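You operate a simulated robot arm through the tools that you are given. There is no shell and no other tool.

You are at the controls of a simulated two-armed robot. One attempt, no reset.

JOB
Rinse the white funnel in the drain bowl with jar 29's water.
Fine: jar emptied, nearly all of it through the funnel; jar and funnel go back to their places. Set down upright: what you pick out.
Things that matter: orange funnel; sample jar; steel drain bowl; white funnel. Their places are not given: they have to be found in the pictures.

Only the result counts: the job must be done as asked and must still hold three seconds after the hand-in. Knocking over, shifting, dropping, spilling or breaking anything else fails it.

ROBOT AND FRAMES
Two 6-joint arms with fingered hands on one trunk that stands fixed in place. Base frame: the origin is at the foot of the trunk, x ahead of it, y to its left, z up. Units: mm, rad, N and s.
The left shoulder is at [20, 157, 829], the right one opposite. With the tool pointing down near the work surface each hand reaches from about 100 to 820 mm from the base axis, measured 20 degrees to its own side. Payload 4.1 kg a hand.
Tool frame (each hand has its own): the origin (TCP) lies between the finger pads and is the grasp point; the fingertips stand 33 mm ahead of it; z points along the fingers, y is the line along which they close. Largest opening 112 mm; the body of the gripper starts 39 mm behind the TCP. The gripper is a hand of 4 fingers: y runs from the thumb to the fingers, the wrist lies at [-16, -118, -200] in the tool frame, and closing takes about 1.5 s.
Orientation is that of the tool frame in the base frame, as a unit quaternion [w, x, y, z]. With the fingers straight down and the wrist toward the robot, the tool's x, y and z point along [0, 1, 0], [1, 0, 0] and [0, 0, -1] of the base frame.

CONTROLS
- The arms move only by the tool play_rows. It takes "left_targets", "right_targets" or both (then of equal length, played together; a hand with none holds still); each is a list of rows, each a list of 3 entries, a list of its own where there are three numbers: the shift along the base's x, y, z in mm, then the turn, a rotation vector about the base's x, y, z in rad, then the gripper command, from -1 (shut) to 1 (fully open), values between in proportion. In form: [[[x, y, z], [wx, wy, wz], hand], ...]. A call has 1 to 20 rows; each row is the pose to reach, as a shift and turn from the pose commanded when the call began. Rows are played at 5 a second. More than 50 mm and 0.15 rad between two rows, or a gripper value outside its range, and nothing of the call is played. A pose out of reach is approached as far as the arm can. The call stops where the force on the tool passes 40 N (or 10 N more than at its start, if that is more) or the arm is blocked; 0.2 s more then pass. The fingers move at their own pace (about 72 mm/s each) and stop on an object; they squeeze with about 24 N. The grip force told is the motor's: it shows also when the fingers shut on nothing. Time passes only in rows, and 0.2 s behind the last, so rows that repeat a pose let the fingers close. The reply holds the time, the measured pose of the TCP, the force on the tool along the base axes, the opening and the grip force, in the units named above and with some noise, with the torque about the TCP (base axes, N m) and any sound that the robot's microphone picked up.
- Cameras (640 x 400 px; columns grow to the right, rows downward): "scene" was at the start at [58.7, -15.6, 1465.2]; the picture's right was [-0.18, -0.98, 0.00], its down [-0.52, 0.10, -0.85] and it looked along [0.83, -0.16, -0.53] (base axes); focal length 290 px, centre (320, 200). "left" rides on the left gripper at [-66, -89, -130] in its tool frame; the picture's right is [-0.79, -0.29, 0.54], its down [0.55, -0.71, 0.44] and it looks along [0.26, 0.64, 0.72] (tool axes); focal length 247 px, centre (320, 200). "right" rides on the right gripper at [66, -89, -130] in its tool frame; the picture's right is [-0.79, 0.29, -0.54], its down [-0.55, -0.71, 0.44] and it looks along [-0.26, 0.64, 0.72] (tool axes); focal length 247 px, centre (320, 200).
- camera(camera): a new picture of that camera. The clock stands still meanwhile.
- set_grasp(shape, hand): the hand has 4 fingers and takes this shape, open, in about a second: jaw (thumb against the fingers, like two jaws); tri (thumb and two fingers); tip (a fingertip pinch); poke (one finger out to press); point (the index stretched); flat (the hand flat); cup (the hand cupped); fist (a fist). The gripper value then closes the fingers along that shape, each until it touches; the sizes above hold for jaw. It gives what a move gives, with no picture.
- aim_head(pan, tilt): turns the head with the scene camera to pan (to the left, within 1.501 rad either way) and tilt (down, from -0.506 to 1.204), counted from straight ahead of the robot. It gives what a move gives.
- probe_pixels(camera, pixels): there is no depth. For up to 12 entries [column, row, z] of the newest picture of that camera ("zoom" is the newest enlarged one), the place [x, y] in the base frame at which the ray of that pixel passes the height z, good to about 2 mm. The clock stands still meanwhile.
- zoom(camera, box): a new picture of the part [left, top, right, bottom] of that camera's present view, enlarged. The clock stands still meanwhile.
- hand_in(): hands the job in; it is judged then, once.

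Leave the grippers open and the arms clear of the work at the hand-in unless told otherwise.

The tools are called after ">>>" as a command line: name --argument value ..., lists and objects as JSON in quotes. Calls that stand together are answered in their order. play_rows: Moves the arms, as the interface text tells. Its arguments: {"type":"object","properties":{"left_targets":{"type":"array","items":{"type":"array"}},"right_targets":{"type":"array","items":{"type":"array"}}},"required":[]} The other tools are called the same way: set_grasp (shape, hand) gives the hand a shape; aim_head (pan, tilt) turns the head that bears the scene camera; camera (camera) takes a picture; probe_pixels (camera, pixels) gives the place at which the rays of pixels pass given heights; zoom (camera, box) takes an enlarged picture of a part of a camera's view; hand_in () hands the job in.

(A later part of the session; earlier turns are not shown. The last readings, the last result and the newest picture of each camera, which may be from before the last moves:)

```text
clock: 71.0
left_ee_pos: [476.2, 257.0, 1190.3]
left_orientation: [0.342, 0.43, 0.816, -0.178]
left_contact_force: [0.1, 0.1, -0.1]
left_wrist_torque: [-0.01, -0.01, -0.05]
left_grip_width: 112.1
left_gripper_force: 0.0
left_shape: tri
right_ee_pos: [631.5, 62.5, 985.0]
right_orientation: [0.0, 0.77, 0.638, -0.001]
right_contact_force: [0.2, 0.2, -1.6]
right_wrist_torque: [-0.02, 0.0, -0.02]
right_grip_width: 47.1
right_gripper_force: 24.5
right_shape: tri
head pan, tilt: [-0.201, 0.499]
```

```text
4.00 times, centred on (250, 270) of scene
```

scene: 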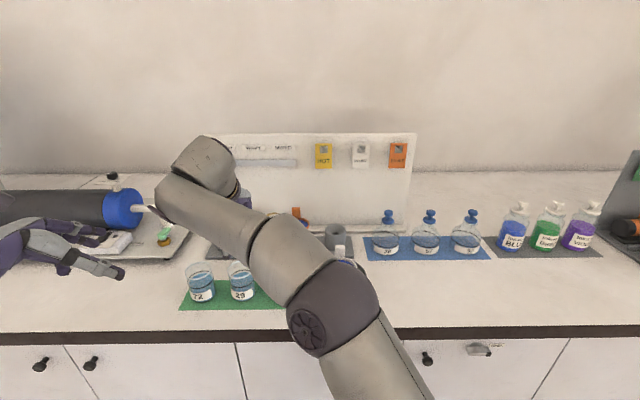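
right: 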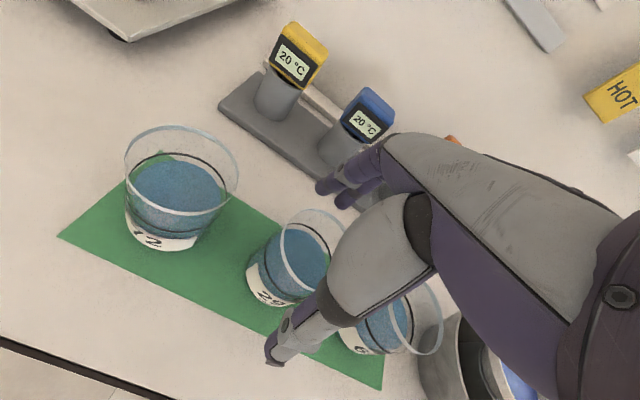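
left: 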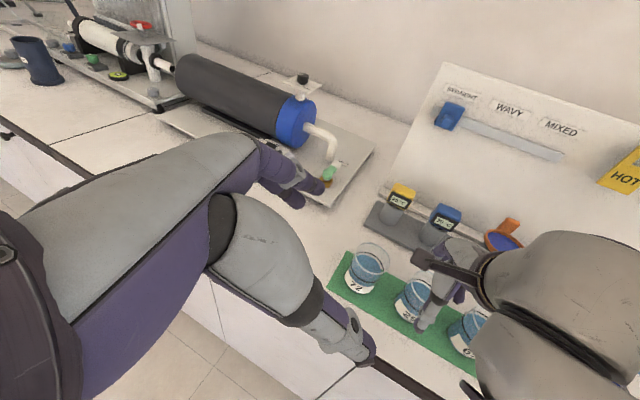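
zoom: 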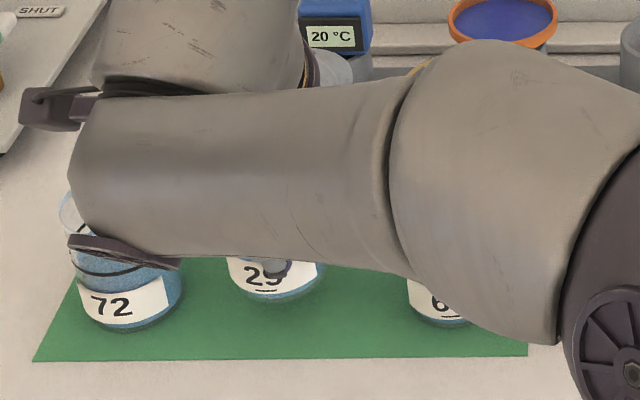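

The jar is held firmly (about 1.6 N weight). I lift to a T-height of about 1110 and carry it gently over to the right of the bowl, with the bottom clearing everything.

>>> play_rows --right_targets '[[[0, 0, 15], [0, 0, 0], -1], [[0, 0, 35], [0, 0, 0], -1], [[0, 0, 58], [0, 0, 0], -1], [[0, 0, 82], [0, 0, 0], -1], [[0, 0, 105], [0, 0, 0], -1], [[-1, -4, 122], [0, 0, 0], -1], [[-3, -16, 126], [0, 0, 0], -1], [[-6, -34, 126], [0, 0, 0], -1], [[-10, -56, 126], [0, 0, 0], -1], [[-14, -80, 126], [0, 0, 0], -1], [[-19, -104, 126], [0, 0, 0], -1], [[-24, -128, 126], [0, 0, 0], -1], [[-29, -152, 126], [0, 0, 0], -1], [[-33, -176, 126], [0, 0, 0], -1], [[-38, -200, 126], [0, 0, 0], -1], [[-42, -224, 126], [0, 0, 0], -1], [[-46, -246, 126], [0, 0, 0], -1], [[-50, -264, 126], [0, 0, 0], -1], [[-52, -277, 126], [0, 0, 0], -1], [[-53, -282, 126], [0, 0, 0], -1]]'

>>> camera --camera "scene"

>>> camera --camera "right"

>>> camera --camera "left"

```text
clock: 75.2
left_ee_pos: [476.2, 256.6, 1190.4]
left_orientation: [0.343, 0.431, 0.816, -0.179]
left_contact_force: [0.5, -0.2, 0.9]
left_wrist_torque: [0.0, -0.04, -0.02]
left_grip_width: 112.0
left_gripper_force: 0.1
left_shape: tri
right_ee_pos: [576.0, -219.3, 1109.5]
right_orientation: [0.0, 0.77, 0.638, -0.001]
right_contact_force: [-0.1, -0.4, -0.9]
right_wrist_torque: [-0.04, 0.02, -0.02]
right_grip_width: 46.8
right_gripper_force: 23.8
right_shape: tri
head pan, tilt: [-0.201, 0.499]
```

```text
taken
```

scene: 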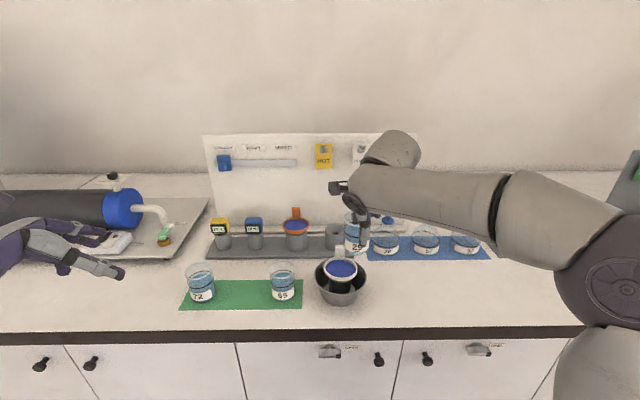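

```text
taken
```

right: 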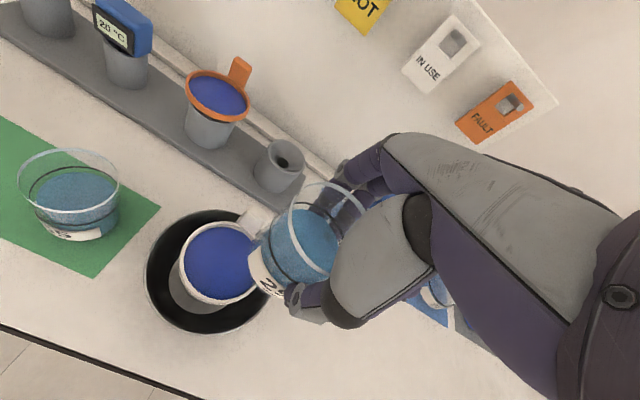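

```text
taken
```

left: 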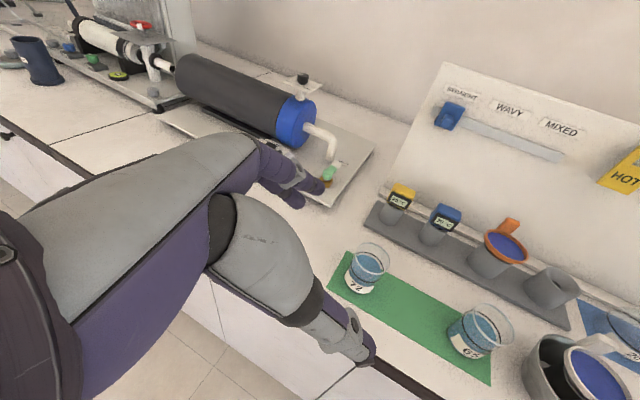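

The jar hangs to the right of the funnel. I'll zoom in to measure the funnel's rim position and the jar's rim relative to the hand.

>>> zoom --camera "right" --box '[160, 170, 380, 330]'

>>> zoom --camera "scene" --box '[290, 200, 410, 310]'

>>> zoom --camera "left" --box '[500, 280, 640, 400]'

```text
2.50 times, centred on (270, 250) of right
```

zoom: 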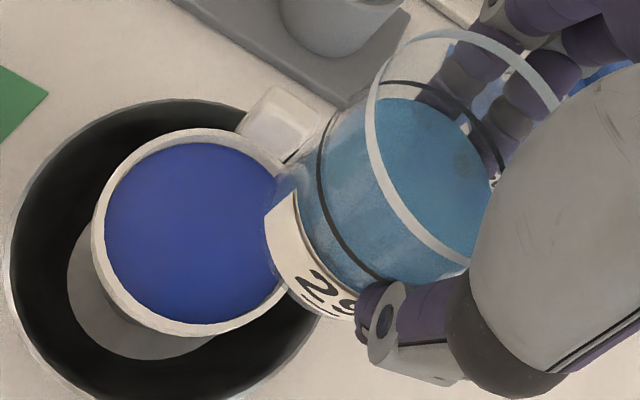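

```text
3.64 times, centred on (350, 255) of scene
```

zoom: 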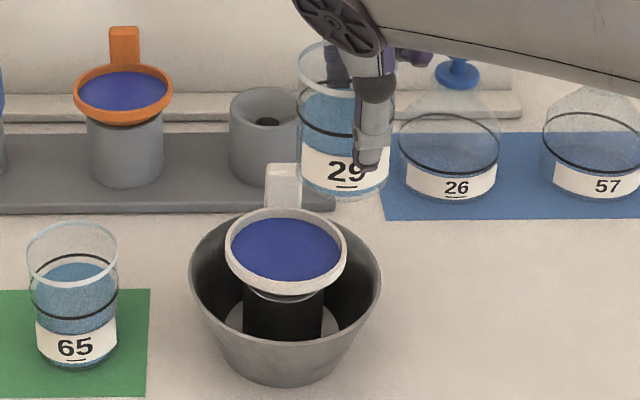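

```text
3.33 times, centred on (570, 340) of left
```

zoom: 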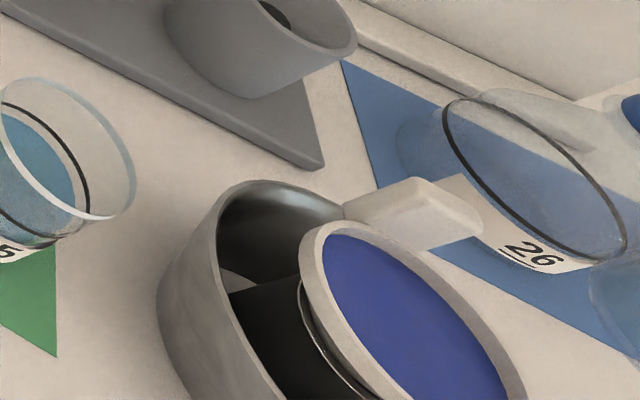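

I'll probe the funnel rim centre in both views: right (218.8,263.2) and scene (340.6,267.9).

>>> probe_pixels --camera "right" --pixels '[[218.8, 263.2, 975], [218.8, 263.2, 985], [218.8, 263.2, 995], [308, 236, 1115], [308, 236, 1125], [308, 236, 1135]]'

>>> probe_pixels --camera "scene" --pixels '[[340.6, 267.9, 975], [340.6, 267.9, 985], [340.6, 267.9, 995], [357.3, 220, 1126]]'

```text
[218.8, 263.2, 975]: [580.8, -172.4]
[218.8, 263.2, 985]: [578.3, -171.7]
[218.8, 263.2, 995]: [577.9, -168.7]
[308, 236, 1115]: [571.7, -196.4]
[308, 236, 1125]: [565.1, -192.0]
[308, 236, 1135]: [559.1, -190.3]
```

```text
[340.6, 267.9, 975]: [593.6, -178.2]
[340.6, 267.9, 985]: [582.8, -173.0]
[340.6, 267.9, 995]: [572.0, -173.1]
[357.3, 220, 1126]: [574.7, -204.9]
```

The funnel rim centre is about (579.5,-172.5,987). I need a precise jar rim location in the hand frame, so I'll zoom tightly on the rim.

>>> zoom --camera "right" --box '[270, 175, 370, 285]'

>>> zoom --camera "scene" --box '[325, 195, 385, 265]'

```text
3.64 times, centred on (320, 230) of right
```

zoom: 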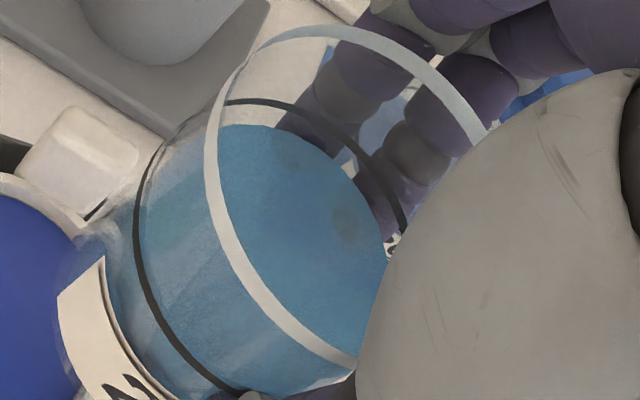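

```text
5.71 times, centred on (355, 230) of scene
```

zoom: 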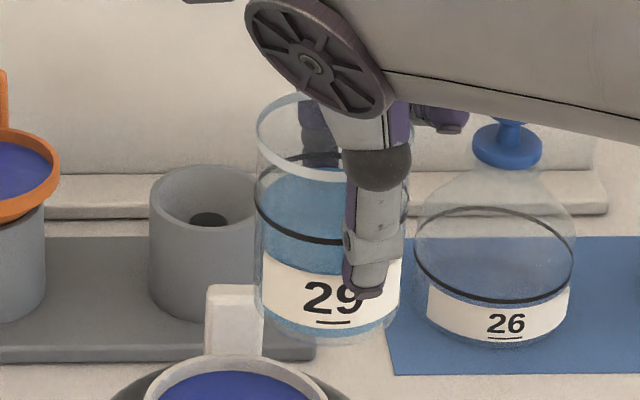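

Jar rim in the hand frame: its centre is about 10 mm left of the TCP and 20 mm above it. The lip path is now computed. Stage 1: tilt 33° (below the ~38° where flow should start) with the lip side toward the funnel, then lower to T z≈1056.

>>> play_rows --right_targets '[[[-0.5, -1, -2], [-0.049, 0.009, 0], -1], [[-1, -2, -6], [-0.118, 0.022, 0], -1], [[-2, -3, -11], [-0.197, 0.037, 0], -1], [[-3, -4, -17], [-0.285, 0.053, 0], -1], [[-4, -5, -23], [-0.373, 0.07, 0], -1], [[-4.5, -6, -30], [-0.452, 0.085, 0], -1], [[-5, -6, -38], [-0.521, 0.098, 0], -1], [[-5, -6.3, -46], [-0.566, 0.106, 0], -1], [[-5, -6.3, -52], [-0.566, 0.106, 0], -1], [[-5, -6.3, -52], [-0.566, 0.106, 0], -1]]'

>>> camera --camera "scene"

>>> camera --camera "right"

>>> zoom --camera "scene" --box '[290, 210, 410, 310]'

```text
clock: 77.4
left_ee_pos: [475.3, 257.7, 1189.2]
left_orientation: [0.343, 0.43, 0.816, -0.179]
left_contact_force: [1.2, 0.3, 0.4]
left_wrist_torque: [0.0, 0.0, 0.0]
left_grip_width: 111.7
left_gripper_force: 0.0
left_shape: tri
right_ee_pos: [572.1, -226.3, 1057.5]
right_orientation: [0.183, 0.739, 0.611, -0.219]
right_contact_force: [0.3, -0.6, -0.8]
right_wrist_torque: [-0.01, -0.01, 0.0]
right_grip_width: 46.9
right_gripper_force: 24.5
right_shape: tri
head pan, tilt: [-0.201, 0.499]
```

```text
taken
```

scene: 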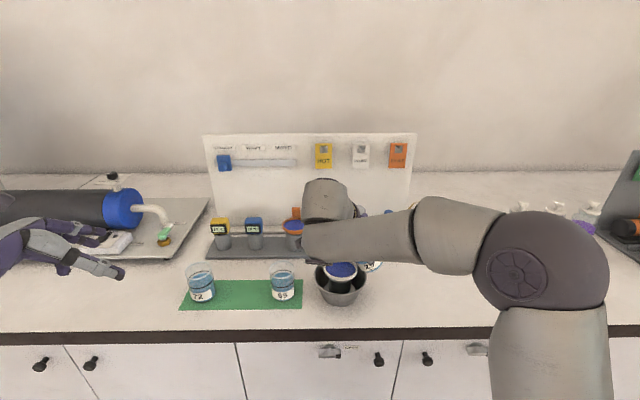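

```text
taken
```

right: 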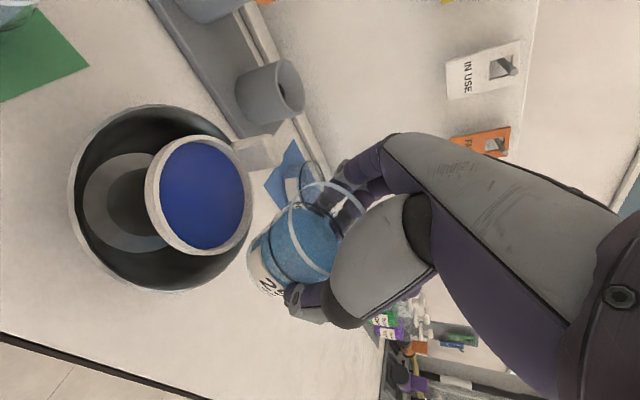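

```text
4.00 times, centred on (350, 260) of scene
```

zoom: 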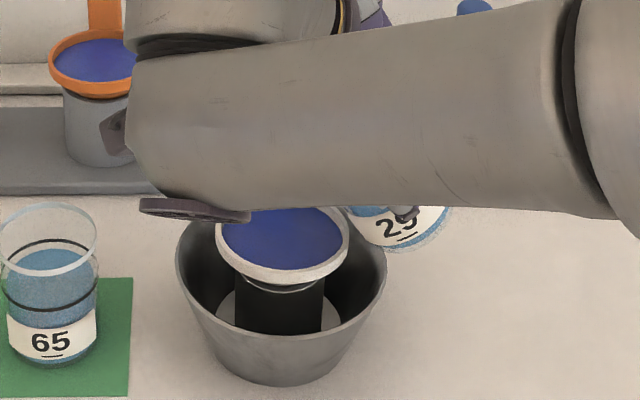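

The tilt is at 33° with no spill so far. I'll zoom the right camera to see the water level at the lip and the funnel's position.

>>> zoom --camera "right" --box '[140, 120, 400, 320]'

```text
2.00 times, centred on (270, 220) of right
```

zoom: 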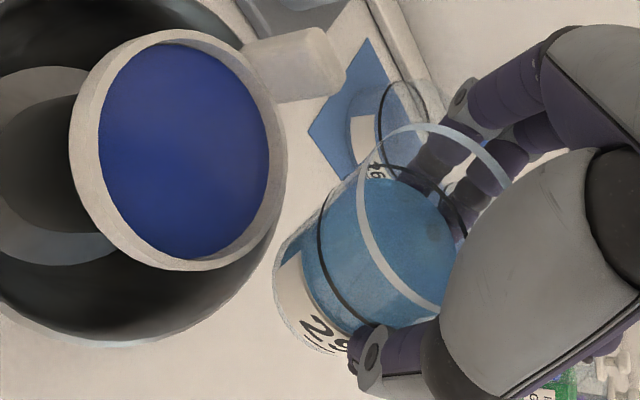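

The geometry looks right: the lip is about 8 mm right of the funnel centre. Stage 2: tilt slowly from 33° to 50° in 0.03 rad steps, keeping the lip over the funnel, then look.

>>> play_rows --right_targets '[[[0.1, 0.2, 0], [-0.029, 0.0055, 0], -1], [[0.1, 0.5, 0], [-0.059, 0.011, 0], -1], [[0.2, 0.7, 0], [-0.088, 0.0166, 0], -1], [[0.3, 1.0, 0], [-0.118, 0.022, 0], -1], [[0.4, 1.4, 0], [-0.147, 0.0276, 0], -1], [[0.5, 1.8, 0], [-0.177, 0.033, 0], -1], [[0.6, 2.3, 0], [-0.206, 0.0386, 0], -1], [[0.65, 2.7, 0], [-0.236, 0.044, 0], -1], [[0.7, 3.1, 0], [-0.265, 0.0497, 0], -1], [[0.8, 3.6, 0], [-0.292, 0.0547, 0], -1], [[0.8, 3.6, 0], [-0.292, 0.0547, 0], -1], [[0.8, 3.6, 0], [-0.292, 0.0547, 0], -1]]'

>>> zoom --camera "right" --box '[140, 100, 400, 320]'

>>> zoom --camera "scene" --box '[290, 210, 410, 310]'

```text
clock: 80.0
left_ee_pos: [475.0, 256.4, 1190.0]
left_orientation: [0.342, 0.43, 0.816, -0.178]
left_contact_force: [-0.5, 1.1, -1.0]
left_wrist_torque: [0.01, 0.01, -0.01]
left_grip_width: 112.1
left_gripper_force: 0.0
left_shape: tri
right_ee_pos: [571.8, -223.5, 1058.0]
right_orientation: [0.272, 0.698, 0.577, -0.326]
right_contact_force: [-0.4, -0.5, -2.2]
right_wrist_torque: [0.04, -0.05, 0.0]
right_grip_width: 46.4
right_gripper_force: 24.3
right_shape: tri
head pan, tilt: [-0.201, 0.499]
```

```text
1.82 times, centred on (270, 210) of right
```

zoom: 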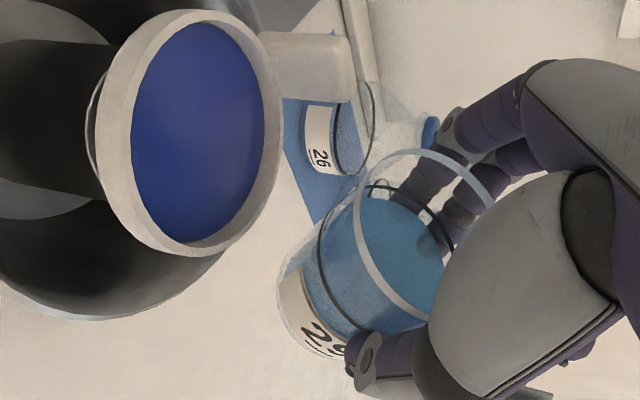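

```text
4.00 times, centred on (350, 260) of scene
```

zoom: 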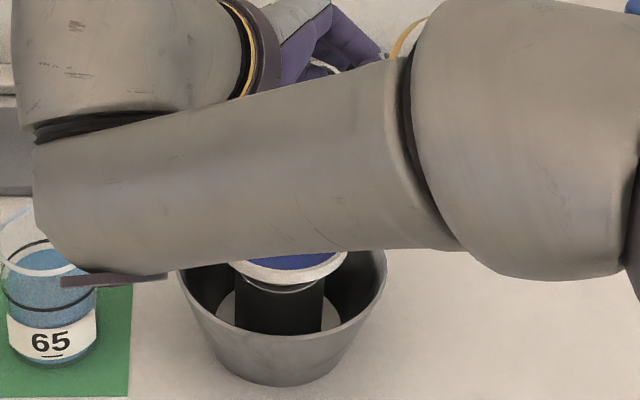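

No stream is visible yet and nothing has touched. I continue slowly from 50° to 68°, then look again.

>>> play_rows --right_targets '[[[0.1, 0.6, 0], [-0.028, 0.005, 0], -1], [[0.2, 1.2, 0], [-0.055, 0.0103, 0], -1], [[0.3, 1.8, 0], [-0.083, 0.0155, 0], -1], [[0.4, 2.4, 0], [-0.11, 0.0206, 0], -1], [[0.5, 3.0, 0], [-0.138, 0.0258, 0], -1], [[0.7, 3.8, 0], [-0.167, 0.0313, 0], -1], [[0.7, 3.8, 0], [-0.167, 0.0313, 0], -1]]'

>>> zoom --camera "right" --box '[140, 60, 400, 300]'

>>> camera --camera "left"

>>> zoom --camera "scene" --box '[270, 210, 430, 320]'

```text
clock: 81.6
left_ee_pos: [475.6, 257.5, 1190.6]
left_orientation: [0.342, 0.43, 0.816, -0.178]
left_contact_force: [-0.3, 0.2, 1.1]
left_wrist_torque: [0.0, 0.03, 0.0]
left_grip_width: 111.8
left_gripper_force: 0.1
left_shape: tri
right_ee_pos: [573.0, -218.6, 1059.1]
right_orientation: [0.319, 0.668, 0.552, -0.383]
right_contact_force: [-0.1, 0.8, -2.1]
right_wrist_torque: [0.03, -0.01, 0.04]
right_grip_width: 47.0
right_gripper_force: 24.1
right_shape: tri
head pan, tilt: [-0.201, 0.499]
```

```text
1.67 times, centred on (270, 180) of right
```

zoom: 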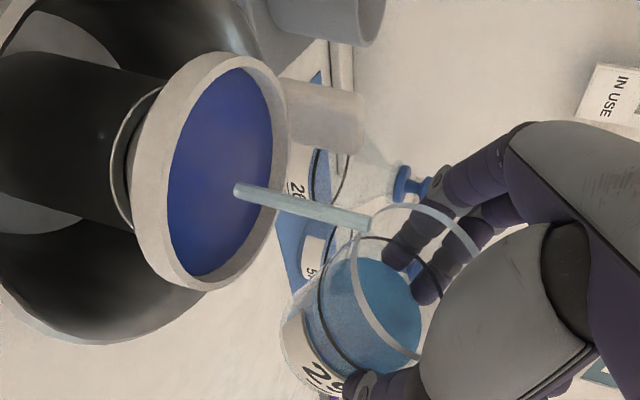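

```text
taken
```

left: 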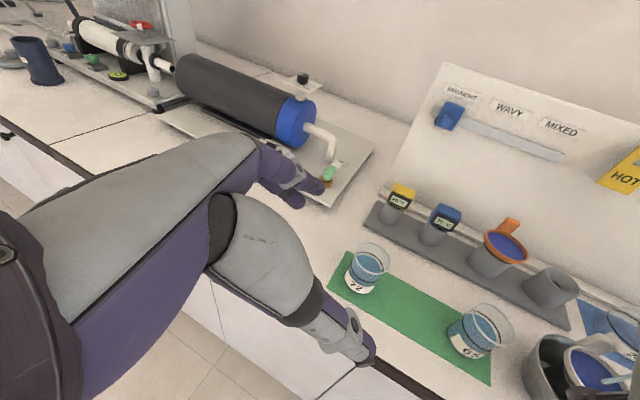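

```text
3.64 times, centred on (350, 265) of scene
```

zoom: 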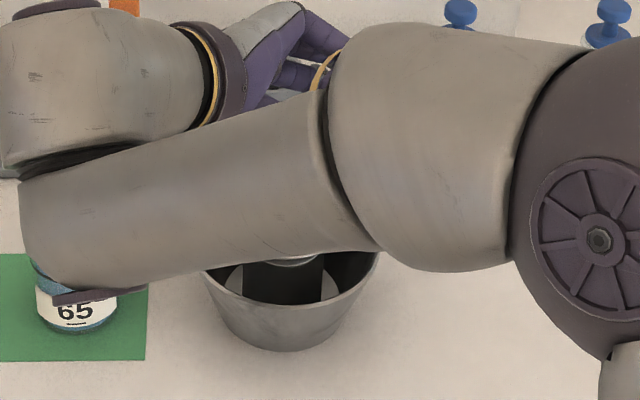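

A stream now runs from the lip and lands inside the funnel. I continue tilting slowly to 75° (0.02 rad per row), keeping the lip in place.

>>> play_rows --right_targets '[[[0.1, 0.5, 0], [-0.02, 0.0037, 0], -1], [[0.2, 1.0, 0], [-0.039, 0.0074, 0], -1], [[0.3, 1.6, 0], [-0.059, 0.011, 0], -1], [[0.4, 2.1, 0], [-0.079, 0.0147, 0], -1], [[0.5, 2.7, 0], [-0.098, 0.0184, 0], -1], [[0.6, 3.3, 0], [-0.118, 0.022, 0], -1], [[0.7, 3.9, 0], [-0.138, 0.0258, 0], -1], [[0.8, 4.5, 0], [-0.157, 0.0294, 0], -1], [[0.9, 5.0, 0], [-0.172, 0.0322, 0], -1], [[0.9, 5.0, 0], [-0.172, 0.0322, 0], -1], [[0.9, 5.0, 0], [-0.172, 0.0322, 0], -1]]'

>>> zoom --camera "right" --box '[140, 40, 400, 280]'

>>> zoom --camera "left" --box '[500, 280, 640, 400]'

```text
clock: 84.0
left_ee_pos: [475.2, 257.3, 1190.0]
left_orientation: [0.342, 0.43, 0.816, -0.178]
left_contact_force: [0.1, -0.5, 0.9]
left_wrist_torque: [0.0, 0.02, 0.02]
left_grip_width: 111.6
left_gripper_force: 0.1
left_shape: tri
right_ee_pos: [575.1, -215.6, 1058.4]
right_orientation: [0.367, 0.632, 0.522, -0.44]
right_contact_force: [0.3, 0.4, -1.1]
right_wrist_torque: [-0.01, -0.01, 0.01]
right_grip_width: 46.8
right_gripper_force: 23.9
right_shape: tri
head pan, tilt: [-0.201, 0.499]
```

```text
1.67 times, centred on (270, 160) of right
```

zoom: 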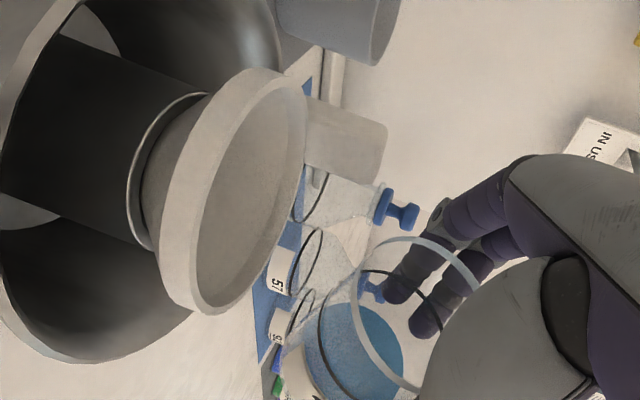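

```text
3.33 times, centred on (570, 340) of left
```

zoom: 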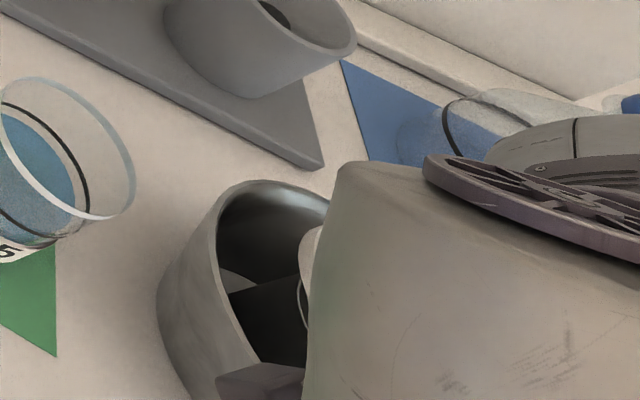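

The blue residue has gone: the funnel interior is clean now, and the jar's level has dropped. I continue from 70° to 90°, with the lip tracking over the funnel.

>>> play_rows --right_targets '[[[0.1, 0.9, 0], [-0.025, 0.0046, 0], -1], [[0.2, 1.9, 0], [-0.049, 0.0092, 0], -1], [[0.3, 2.9, 0], [-0.074, 0.0138, 0], -1], [[0.3, 3.9, 0], [-0.098, 0.0184, 0], -1], [[0.4, 4.9, 0], [-0.123, 0.023, 0], -1], [[0.5, 5.9, 0], [-0.147, 0.0276, 0], -1], [[0.5, 6.9, 0], [-0.172, 0.0322, 0], -1], [[0.6, 7.9, 0], [-0.197, 0.0368, 0], -1], [[0.7, 8.9, 0], [-0.221, 0.0414, 0], -1], [[0.7, 8.9, 0], [-0.221, 0.0414, 0], -1]]'

>>> zoom --camera "right" --box '[140, 20, 400, 260]'

>>> camera --camera "scene"

```text
clock: 86.2
left_ee_pos: [475.2, 256.5, 1190.9]
left_orientation: [0.343, 0.43, 0.816, -0.179]
left_contact_force: [0.2, 0.4, -0.2]
left_wrist_torque: [-0.03, 0.02, 0.01]
left_grip_width: 111.8
left_gripper_force: 0.1
left_shape: tri
right_ee_pos: [574.5, -205.6, 1059.7]
right_orientation: [0.423, 0.578, 0.478, -0.508]
right_contact_force: [-1.0, -0.6, 0.3]
right_wrist_torque: [0.07, 0.02, 0.04]
right_grip_width: 46.9
right_gripper_force: 24.1
right_shape: tri
head pan, tilt: [-0.201, 0.499]
```

```text
1.67 times, centred on (270, 140) of right
```

zoom: 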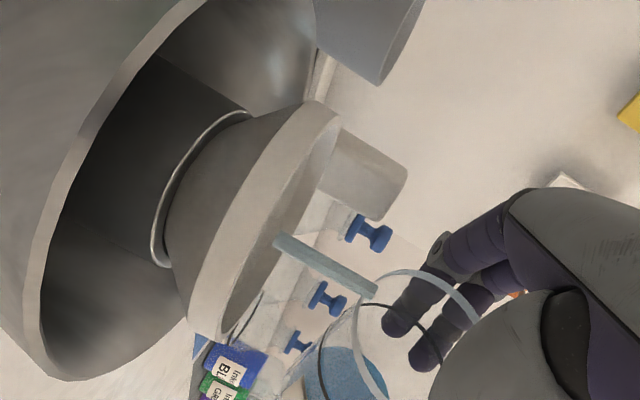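

```text
taken
```

scene: 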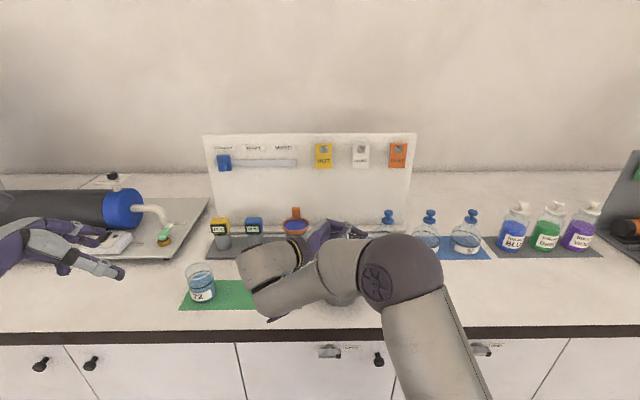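

The stream is still landing in the funnel at 82°. I go on to about 93°, then check the wrist hub's clearance to jar 65 in the left camera.

>>> play_rows --right_targets '[[[0.2, 1.0, 0], [-0.025, 0.0046, 0], -1], [[0.4, 2.0, 0], [-0.049, 0.0092, 0], -1], [[0.6, 3.0, 0], [-0.074, 0.0138, 0], -1], [[0.8, 4.0, 0], [-0.098, 0.0184, 0], -1], [[1.0, 5.1, 0], [-0.123, 0.023, 0], -1], [[1.2, 6.2, 0], [-0.147, 0.0276, 0], -1], [[1.4, 7.4, 0], [-0.172, 0.0322, 0], -1], [[1.5, 8.2, 0], [-0.19, 0.0356, 0], -1], [[1.5, 8.2, 0], [-0.19, 0.0356, 0], -1]]'

>>> zoom --camera "right" --box '[140, 20, 400, 260]'

>>> zoom --camera "left" --box '[330, 220, 640, 400]'

>>> zoom --camera "scene" --box '[170, 200, 420, 340]'

```text
clock: 88.2
left_ee_pos: [476.6, 256.9, 1190.2]
left_orientation: [0.342, 0.429, 0.816, -0.179]
left_contact_force: [0.6, 0.0, 0.1]
left_wrist_torque: [-0.01, -0.02, -0.01]
left_grip_width: 112.1
left_gripper_force: 0.0
left_shape: tri
right_ee_pos: [576.7, -196.9, 1057.5]
right_orientation: [-0.468, -0.526, -0.435, 0.561]
right_contact_force: [-0.8, 0.2, -0.3]
right_wrist_torque: [-0.01, 0.03, -0.01]
right_grip_width: 46.8
right_gripper_force: 23.9
right_shape: tri
head pan, tilt: [-0.201, 0.499]
```

```text
1.67 times, centred on (270, 140) of right
```

zoom: 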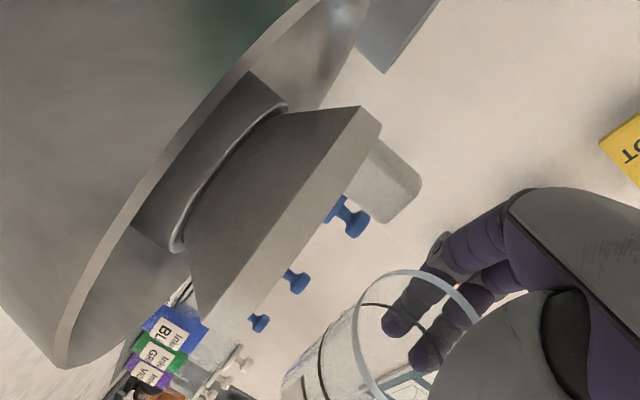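

```text
2.06 times, centred on (485, 310) of left
```

zoom: 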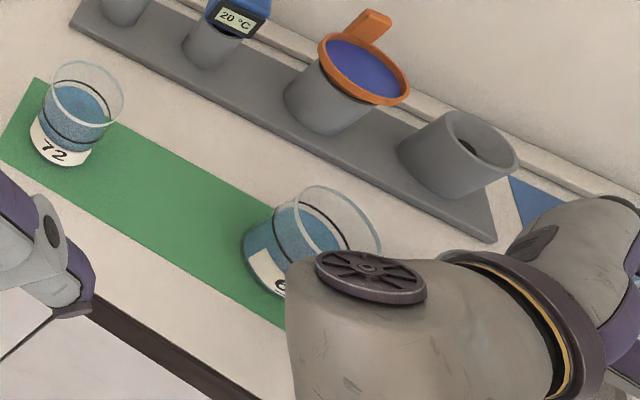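

```text
2.56 times, centred on (295, 270) of scene
```

zoom: 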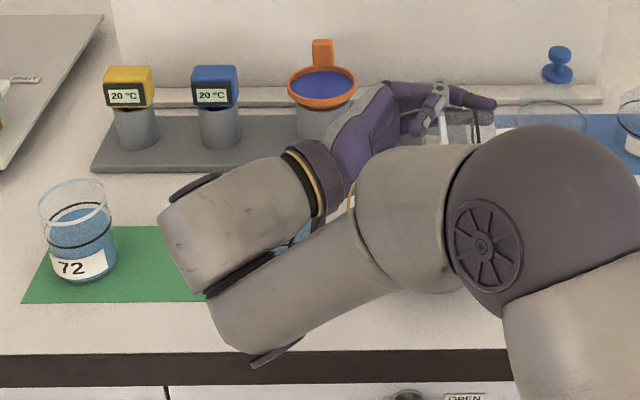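

The jar looks empty at 93°. For completeness I want about 103°, so I first check the hub's position relative to jar 65 by probing the hub disc in the left view (509,346).

>>> probe_pixels --camera "left" --pixels '[[509, 346, 1000], [509, 346, 1050], [509, 346, 1100], [471, 320, 1000], [471, 345, 1000], [471, 345, 1050]]'

>>> probe_pixels --camera "scene" --pixels '[[247, 275, 1100], [247, 275, 1050], [278, 316, 950], [278, 316, 1000], [278, 316, 1050]]'

```text
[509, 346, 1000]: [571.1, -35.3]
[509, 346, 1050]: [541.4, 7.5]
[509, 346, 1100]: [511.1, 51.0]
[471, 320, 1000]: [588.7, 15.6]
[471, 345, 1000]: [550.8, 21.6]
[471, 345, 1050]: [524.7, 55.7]
```

```text
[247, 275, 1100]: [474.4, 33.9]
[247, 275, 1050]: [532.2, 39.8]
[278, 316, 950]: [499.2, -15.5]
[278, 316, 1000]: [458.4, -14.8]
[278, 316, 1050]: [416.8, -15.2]
```

There's room: the hub stays around z 1050+ and 60+ mm in front of jar 65. I tilt another 7° to 100°, raising T by 12 mm to keep clearance, and hold there a second to drain.

>>> play_rows --right_targets '[[[0.2, 1.0, 3], [-0.025, 0.0046, 0], -1], [[0.4, 2.0, 6], [-0.049, 0.0092, 0], -1], [[0.6, 3.0, 9], [-0.074, 0.0138, 0], -1], [[0.8, 4.0, 12], [-0.098, 0.0184, 0], -1], [[1.0, 5.0, 13], [-0.123, 0.023, 0], -1], [[1.0, 5.0, 13], [-0.123, 0.023, 0], -1], [[1.0, 5.0, 13], [-0.123, 0.023, 0], -1], [[1.0, 5.0, 13], [-0.123, 0.023, 0], -1], [[1.0, 5.0, 13], [-0.123, 0.023, 0], -1], [[1.0, 5.0, 13], [-0.123, 0.023, 0], -1]]'

>>> zoom --camera "right" --box '[220, 100, 420, 290]'

>>> zoom --camera "scene" --box '[170, 200, 420, 340]'

```text
clock: 90.4
left_ee_pos: [475.3, 258.0, 1189.1]
left_orientation: [0.342, 0.429, 0.817, -0.179]
left_contact_force: [-0.1, 0.0, 0.5]
left_wrist_torque: [-0.02, -0.01, -0.02]
left_grip_width: 112.0
left_gripper_force: 0.0
left_shape: tri
right_ee_pos: [576.8, -191.4, 1070.7]
right_orientation: [-0.493, -0.49, -0.407, 0.593]
right_contact_force: [-0.1, -0.4, -0.6]
right_wrist_torque: [0.0, 0.0, 0.01]
right_grip_width: 47.0
right_gripper_force: 23.6
right_shape: tri
head pan, tilt: [-0.201, 0.499]
```

```text
2.11 times, centred on (320, 195) of right
```

zoom: 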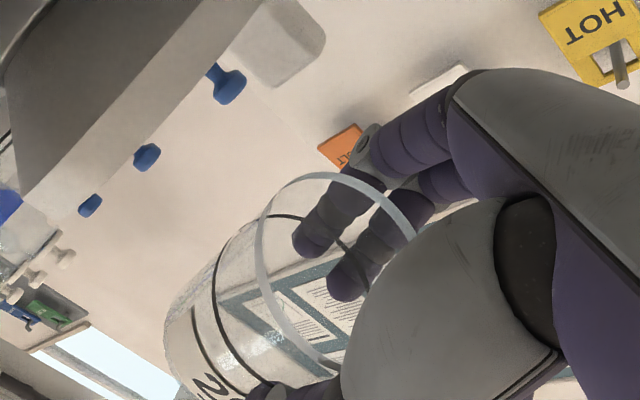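

```text
2.56 times, centred on (295, 270) of scene
```

zoom: 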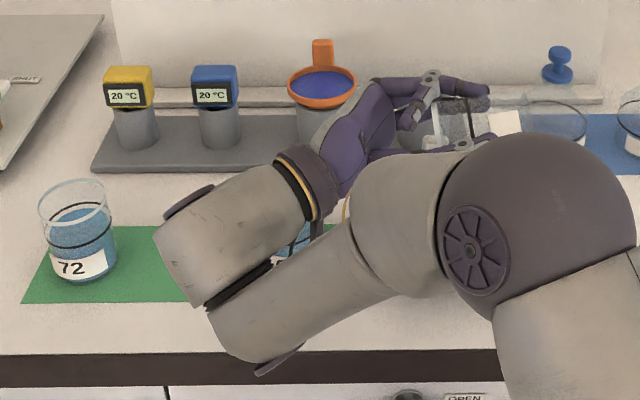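

The jar is fully empty and clear. I roll it back upright while rising and moving slightly right, away from the funnel.

>>> play_rows --right_targets '[[[0, -3, 4], [0.133, -0.025, 0], -1], [[0, -6, 8], [0.266, -0.05, 0], -1], [[0, -9, 12], [0.399, -0.075, 0], -1], [[0, -12, 16], [0.533, -0.1, 0], -1], [[0, -16, 20], [0.666, -0.125, 0], -1], [[0, -20, 25], [0.799, -0.15, 0], -1], [[0, -24, 30], [0.932, -0.174, 0], -1], [[0, -27, 35], [1.065, -0.199, 0], -1], [[0, -30, 40], [1.198, -0.224, 0], -1], [[0, -32, 44], [1.332, -0.249, 0], -1], [[0, -34, 47], [1.465, -0.274, 0], -1], [[0, -34, 50], [1.598, -0.299, 0], -1], [[0, -34, 50], [1.731, -0.324, 0], -1], [[0, -34, 50], [1.731, -0.324, 0], -1]]'

>>> camera --camera "scene"

>>> camera --camera "right"

```text
clock: 93.4
left_ee_pos: [476.2, 256.9, 1189.3]
left_orientation: [0.342, 0.43, 0.816, -0.178]
left_contact_force: [0.0, 0.2, 0.2]
left_wrist_torque: [0.02, 0.03, 0.03]
left_grip_width: 111.9
left_gripper_force: 0.1
left_shape: tri
right_ee_pos: [577.8, -226.4, 1120.3]
right_orientation: [0.001, 0.771, 0.637, 0.0]
right_contact_force: [0.1, 0.1, -0.8]
right_wrist_torque: [-0.02, -0.02, -0.04]
right_grip_width: 46.4
right_gripper_force: 23.4
right_shape: tri
head pan, tilt: [-0.201, 0.499]
```

```text
taken
```

scene: 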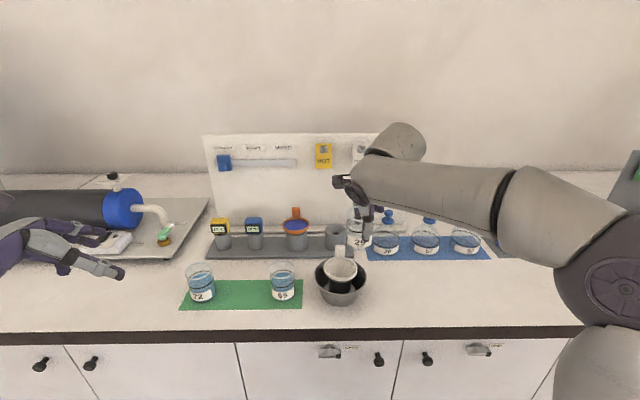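

```text
taken
```

right: 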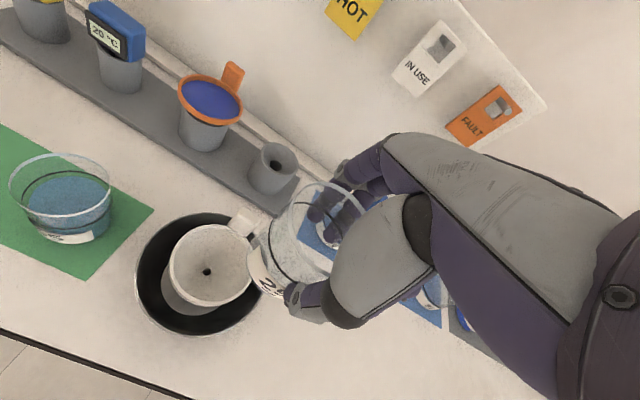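

The funnel is rinsed (white inside with its hole visible) and the jar is upright and empty. I carry the jar back above its place on the mat.

>>> play_rows --right_targets '[[[2, 10, 0], [0, 0, 0], -1], [[6, 32, 0], [0, 0, 0], -1], [[11, 60, 0], [0, 0, 0], -1], [[16, 90, 0], [0, 0, 0], -1], [[22, 122, 0], [0, 0, 0], -1], [[28, 154, 0], [0, 0, 0], -1], [[34, 186, 0], [0, 0, 0], -1], [[39, 218, 0], [0, 0, 0], -1], [[44, 246, 0], [0, 0, 0], -1], [[48, 268, -5], [0, 0, 0], -1], [[51, 281, -15], [0, 0, 0], -1], [[51, 282, -30], [0, 0, 0], -1], [[51, 282, -30], [0, 0, 0], -1]]'

>>> camera --camera "right"

>>> camera --camera "left"

>>> zoom --camera "right" --box '[100, 170, 400, 370]'

```text
clock: 96.2
left_ee_pos: [475.4, 256.5, 1190.2]
left_orientation: [0.342, 0.429, 0.817, -0.179]
left_contact_force: [-0.9, 0.0, 0.3]
left_wrist_torque: [0.03, -0.01, 0.0]
left_grip_width: 111.8
left_gripper_force: 0.0
left_shape: tri
right_ee_pos: [628.1, 56.5, 1092.3]
right_orientation: [0.0, 0.771, 0.637, -0.001]
right_contact_force: [0.0, -0.1, 0.0]
right_wrist_torque: [0.0, -0.02, -0.01]
right_grip_width: 46.6
right_gripper_force: 24.1
right_shape: tri
head pan, tilt: [-0.201, 0.499]
```

```text
taken
```

right: 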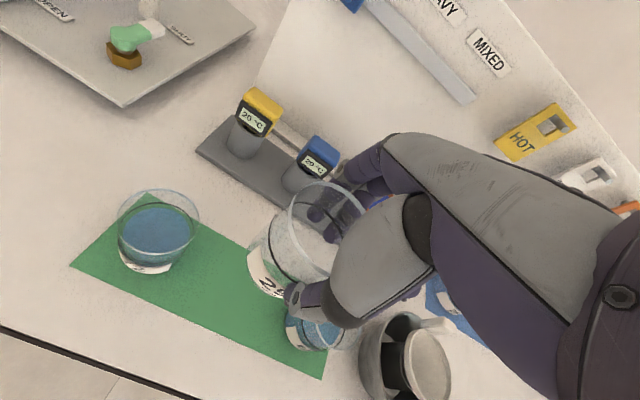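

```text
taken
```

left: 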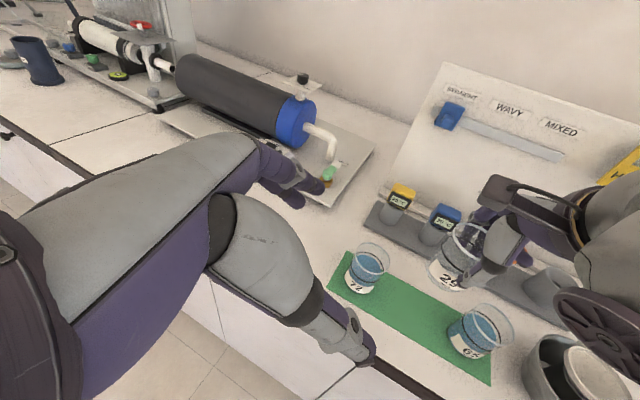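

```text
2.00 times, centred on (250, 270) of right
```

zoom: 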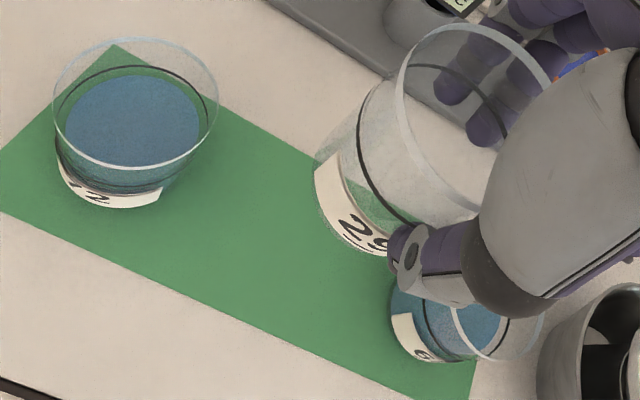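

I'll verify the jar's location with the left camera before lowering.

>>> zoom --camera "left" --box '[330, 200, 530, 370]'

```text
2.35 times, centred on (430, 285) of left
```

zoom: 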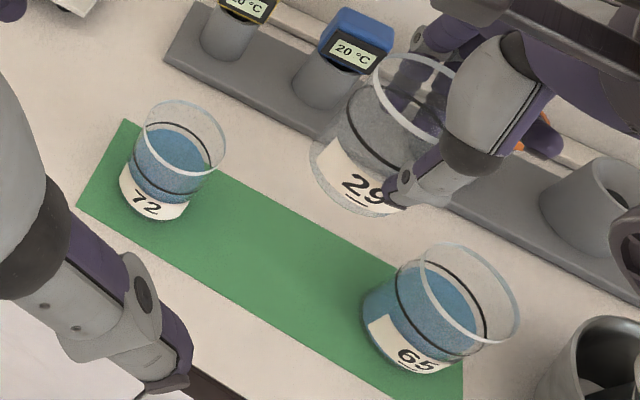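

I'll probe the jar's base centre estimate (447,273) at z≈1032, its present bottom height.

>>> probe_pixels --camera "left" --pixels '[[447, 273, 1022], [447, 273, 1032], [447, 273, 1042], [374.5, 273.5, 900], [468, 326, 900]]'

```text
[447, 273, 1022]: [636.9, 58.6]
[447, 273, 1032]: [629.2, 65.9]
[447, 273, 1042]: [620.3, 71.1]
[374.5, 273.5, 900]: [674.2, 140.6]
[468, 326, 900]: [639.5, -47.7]
```

The probe gives (629.2,65.9), exactly the original spot. I lower to just above the mat.

>>> play_rows --right_targets '[[[0, 0, -15], [0, 0, 0], -1], [[0, 0, -35], [0, 0, 0], -1], [[0, 0, -58], [0, 0, 0], -1], [[0, 0, -80], [0, 0, 0], -1], [[0, 0, -98], [0, 0, 0], -1], [[0, 0, -110], [0, 0, 0], -1], [[0, 0, -117], [0, 0, 0], -1], [[0, 0, -117], [0, 0, 0], -1]]'

>>> zoom --camera "left" --box '[330, 200, 530, 370]'

```text
clock: 98.0
left_ee_pos: [475.2, 257.0, 1189.3]
left_orientation: [0.342, 0.43, 0.816, -0.178]
left_contact_force: [-0.4, -0.2, -0.7]
left_wrist_torque: [0.03, 0.0, 0.0]
left_grip_width: 111.9
left_gripper_force: 0.1
left_shape: tri
right_ee_pos: [627.5, 56.4, 974.2]
right_orientation: [0.001, 0.771, 0.637, -0.001]
right_contact_force: [0.4, -0.3, -0.2]
right_wrist_torque: [0.04, 0.0, 0.02]
right_grip_width: 46.8
right_gripper_force: 24.0
right_shape: tri
head pan, tilt: [-0.201, 0.499]
```

```text
2.35 times, centred on (430, 285) of left
```

zoom: 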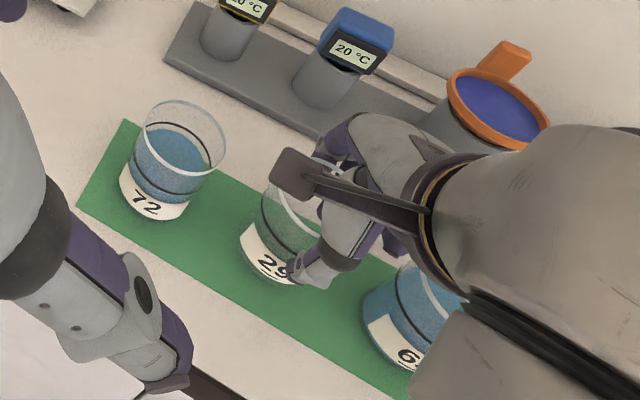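

The jar is nearly down (T z 974) with no contact yet. I continue in 2 mm steps until it touches.

>>> play_rows --right_targets '[[[0, 0, -2], [0, 0, 0], -1], [[0, 0, -4], [0, 0, 0], -1], [[0, 0, -6], [0, 0, 0], -1], [[0, 0, -7.5], [0, 0, 0], -1], [[0, 0, -7.5], [0, 0, 0], -1]]'

```text
clock: 99.2
left_ee_pos: [475.3, 257.3, 1189.9]
left_orientation: [0.342, 0.43, 0.816, -0.178]
left_contact_force: [-0.1, 0.0, 0.5]
left_wrist_torque: [0.03, 0.02, 0.03]
left_grip_width: 112.2
left_gripper_force: 0.0
left_shape: tri
right_ee_pos: [627.3, 56.8, 966.4]
right_orientation: [0.001, 0.77, 0.637, -0.001]
right_contact_force: [0.3, -0.9, -1.8]
right_wrist_torque: [-0.03, 0.01, 0.05]
right_grip_width: 46.5
right_gripper_force: 23.8
right_shape: tri
head pan, tilt: [-0.201, 0.499]
```

There's still no contact at z 966.4 (it was gripped at 963.4). Another few 1 mm steps.

>>> play_rows --right_targets '[[[0, 0, -1], [0, 0, 0], -1], [[0, 0, -2], [0, 0, 0], -1], [[0, 0, -3], [0, 0, 0], -1], [[0, 0, -3], [0, 0, 0], -1]]'

```text
clock: 100.2
left_ee_pos: [475.6, 257.5, 1189.6]
left_orientation: [0.342, 0.43, 0.816, -0.177]
left_contact_force: [0.1, -0.2, 0.2]
left_wrist_torque: [-0.03, -0.01, 0.0]
left_grip_width: 111.9
left_gripper_force: 0.2
left_shape: tri
right_ee_pos: [627.3, 55.6, 964.2]
right_orientation: [0.001, 0.771, 0.637, -0.001]
right_contact_force: [-0.5, -0.3, 1.0]
right_wrist_torque: [0.02, -0.01, 0.01]
right_grip_width: 46.1
right_gripper_force: 24.5
right_shape: tri
head pan, tilt: [-0.201, 0.499]
```

>>> play_rows --right_targets '[[[0, 0, -1], [0, 0, 0], -1], [[0, 0, -2], [0, 0, 0], -1], [[0, 0, -2], [0, 0, 0], -1]]'

>>> zoom --camera "left" --box '[380, 240, 480, 340]'

```text
clock: 101.0
left_ee_pos: [475.5, 257.0, 1189.5]
left_orientation: [0.343, 0.429, 0.816, -0.178]
left_contact_force: [0.0, 0.8, -0.1]
left_wrist_torque: [0.02, -0.01, 0.02]
left_grip_width: 112.0
left_gripper_force: 0.0
left_shape: tri
right_ee_pos: [628.6, 56.1, 964.0]
right_orientation: [0.001, 0.771, 0.637, 0.0]
right_contact_force: [-1.1, -1.2, 9.5]
right_wrist_torque: [0.01, 0.09, 0.0]
right_grip_width: 46.6
right_gripper_force: 24.4
right_shape: tri
head pan, tilt: [-0.201, 0.499]
```

```text
4.00 times, centred on (430, 290) of left
```

zoom: 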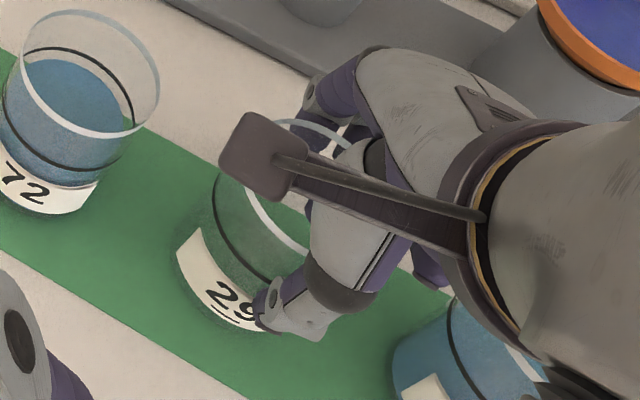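

The jar has landed (9.5 N). I ease up 1.5 mm and open the hand slowly.

>>> play_rows --right_targets '[[[0, 0, 1], [0, 0, 0], -1], [[0, 0, 1.5], [0, 0, 0], -0.6], [[0, 0, 1.5], [0, 0, 0], -0.3], [[0, 0, 1.5], [0, 0, 0], -0.1], [[0, 0, 1.5], [0, 0, 0], 0], [[0, 0, 1.5], [0, 0, 0], 0.1], [[0, 0, 1.5], [0, 0, 0], 0.2], [[0, 0, 1.5], [0, 0, 0], 0.35], [[0, 0, 1.5], [0, 0, 0], 0.5], [[0, 0, 1.5], [0, 0, 0], 0.7], [[0, 0, 1.5], [0, 0, 0], 0.9], [[0, 0, 1.5], [0, 0, 0], 1]]'

>>> zoom --camera "left" --box '[330, 200, 530, 370]'

>>> zoom --camera "right" --box '[230, 130, 420, 370]'

```text
clock: 103.6
left_ee_pos: [475.8, 257.8, 1189.5]
left_orientation: [0.342, 0.43, 0.816, -0.178]
left_contact_force: [-0.2, 0.1, -0.3]
left_wrist_torque: [0.0, 0.0, 0.03]
left_grip_width: 112.1
left_gripper_force: 0.1
left_shape: tri
right_ee_pos: [629.3, 55.2, 964.1]
right_orientation: [0.0, 0.77, 0.638, 0.0]
right_contact_force: [-0.6, 0.0, 0.2]
right_wrist_torque: [-0.03, -0.02, 0.02]
right_grip_width: 111.3
right_gripper_force: 0.0
right_shape: tri
head pan, tilt: [-0.201, 0.499]
```

```text
2.35 times, centred on (430, 285) of left
```

zoom: 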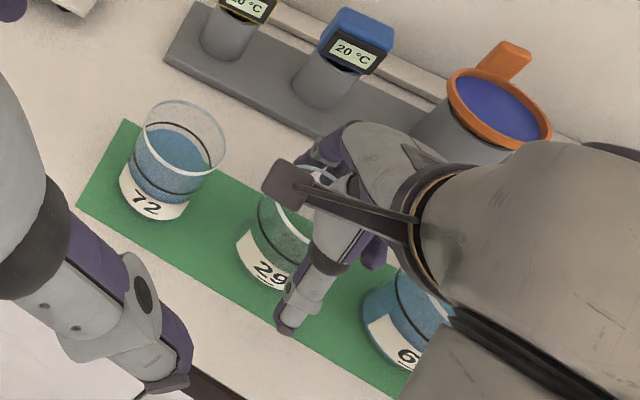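

```text
1.67 times, centred on (325, 250) of right
```

zoom: 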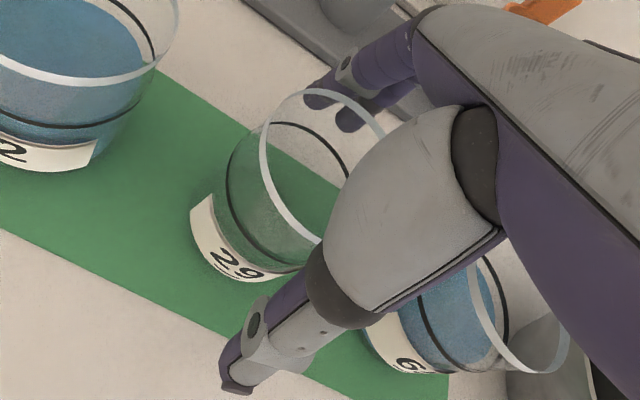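

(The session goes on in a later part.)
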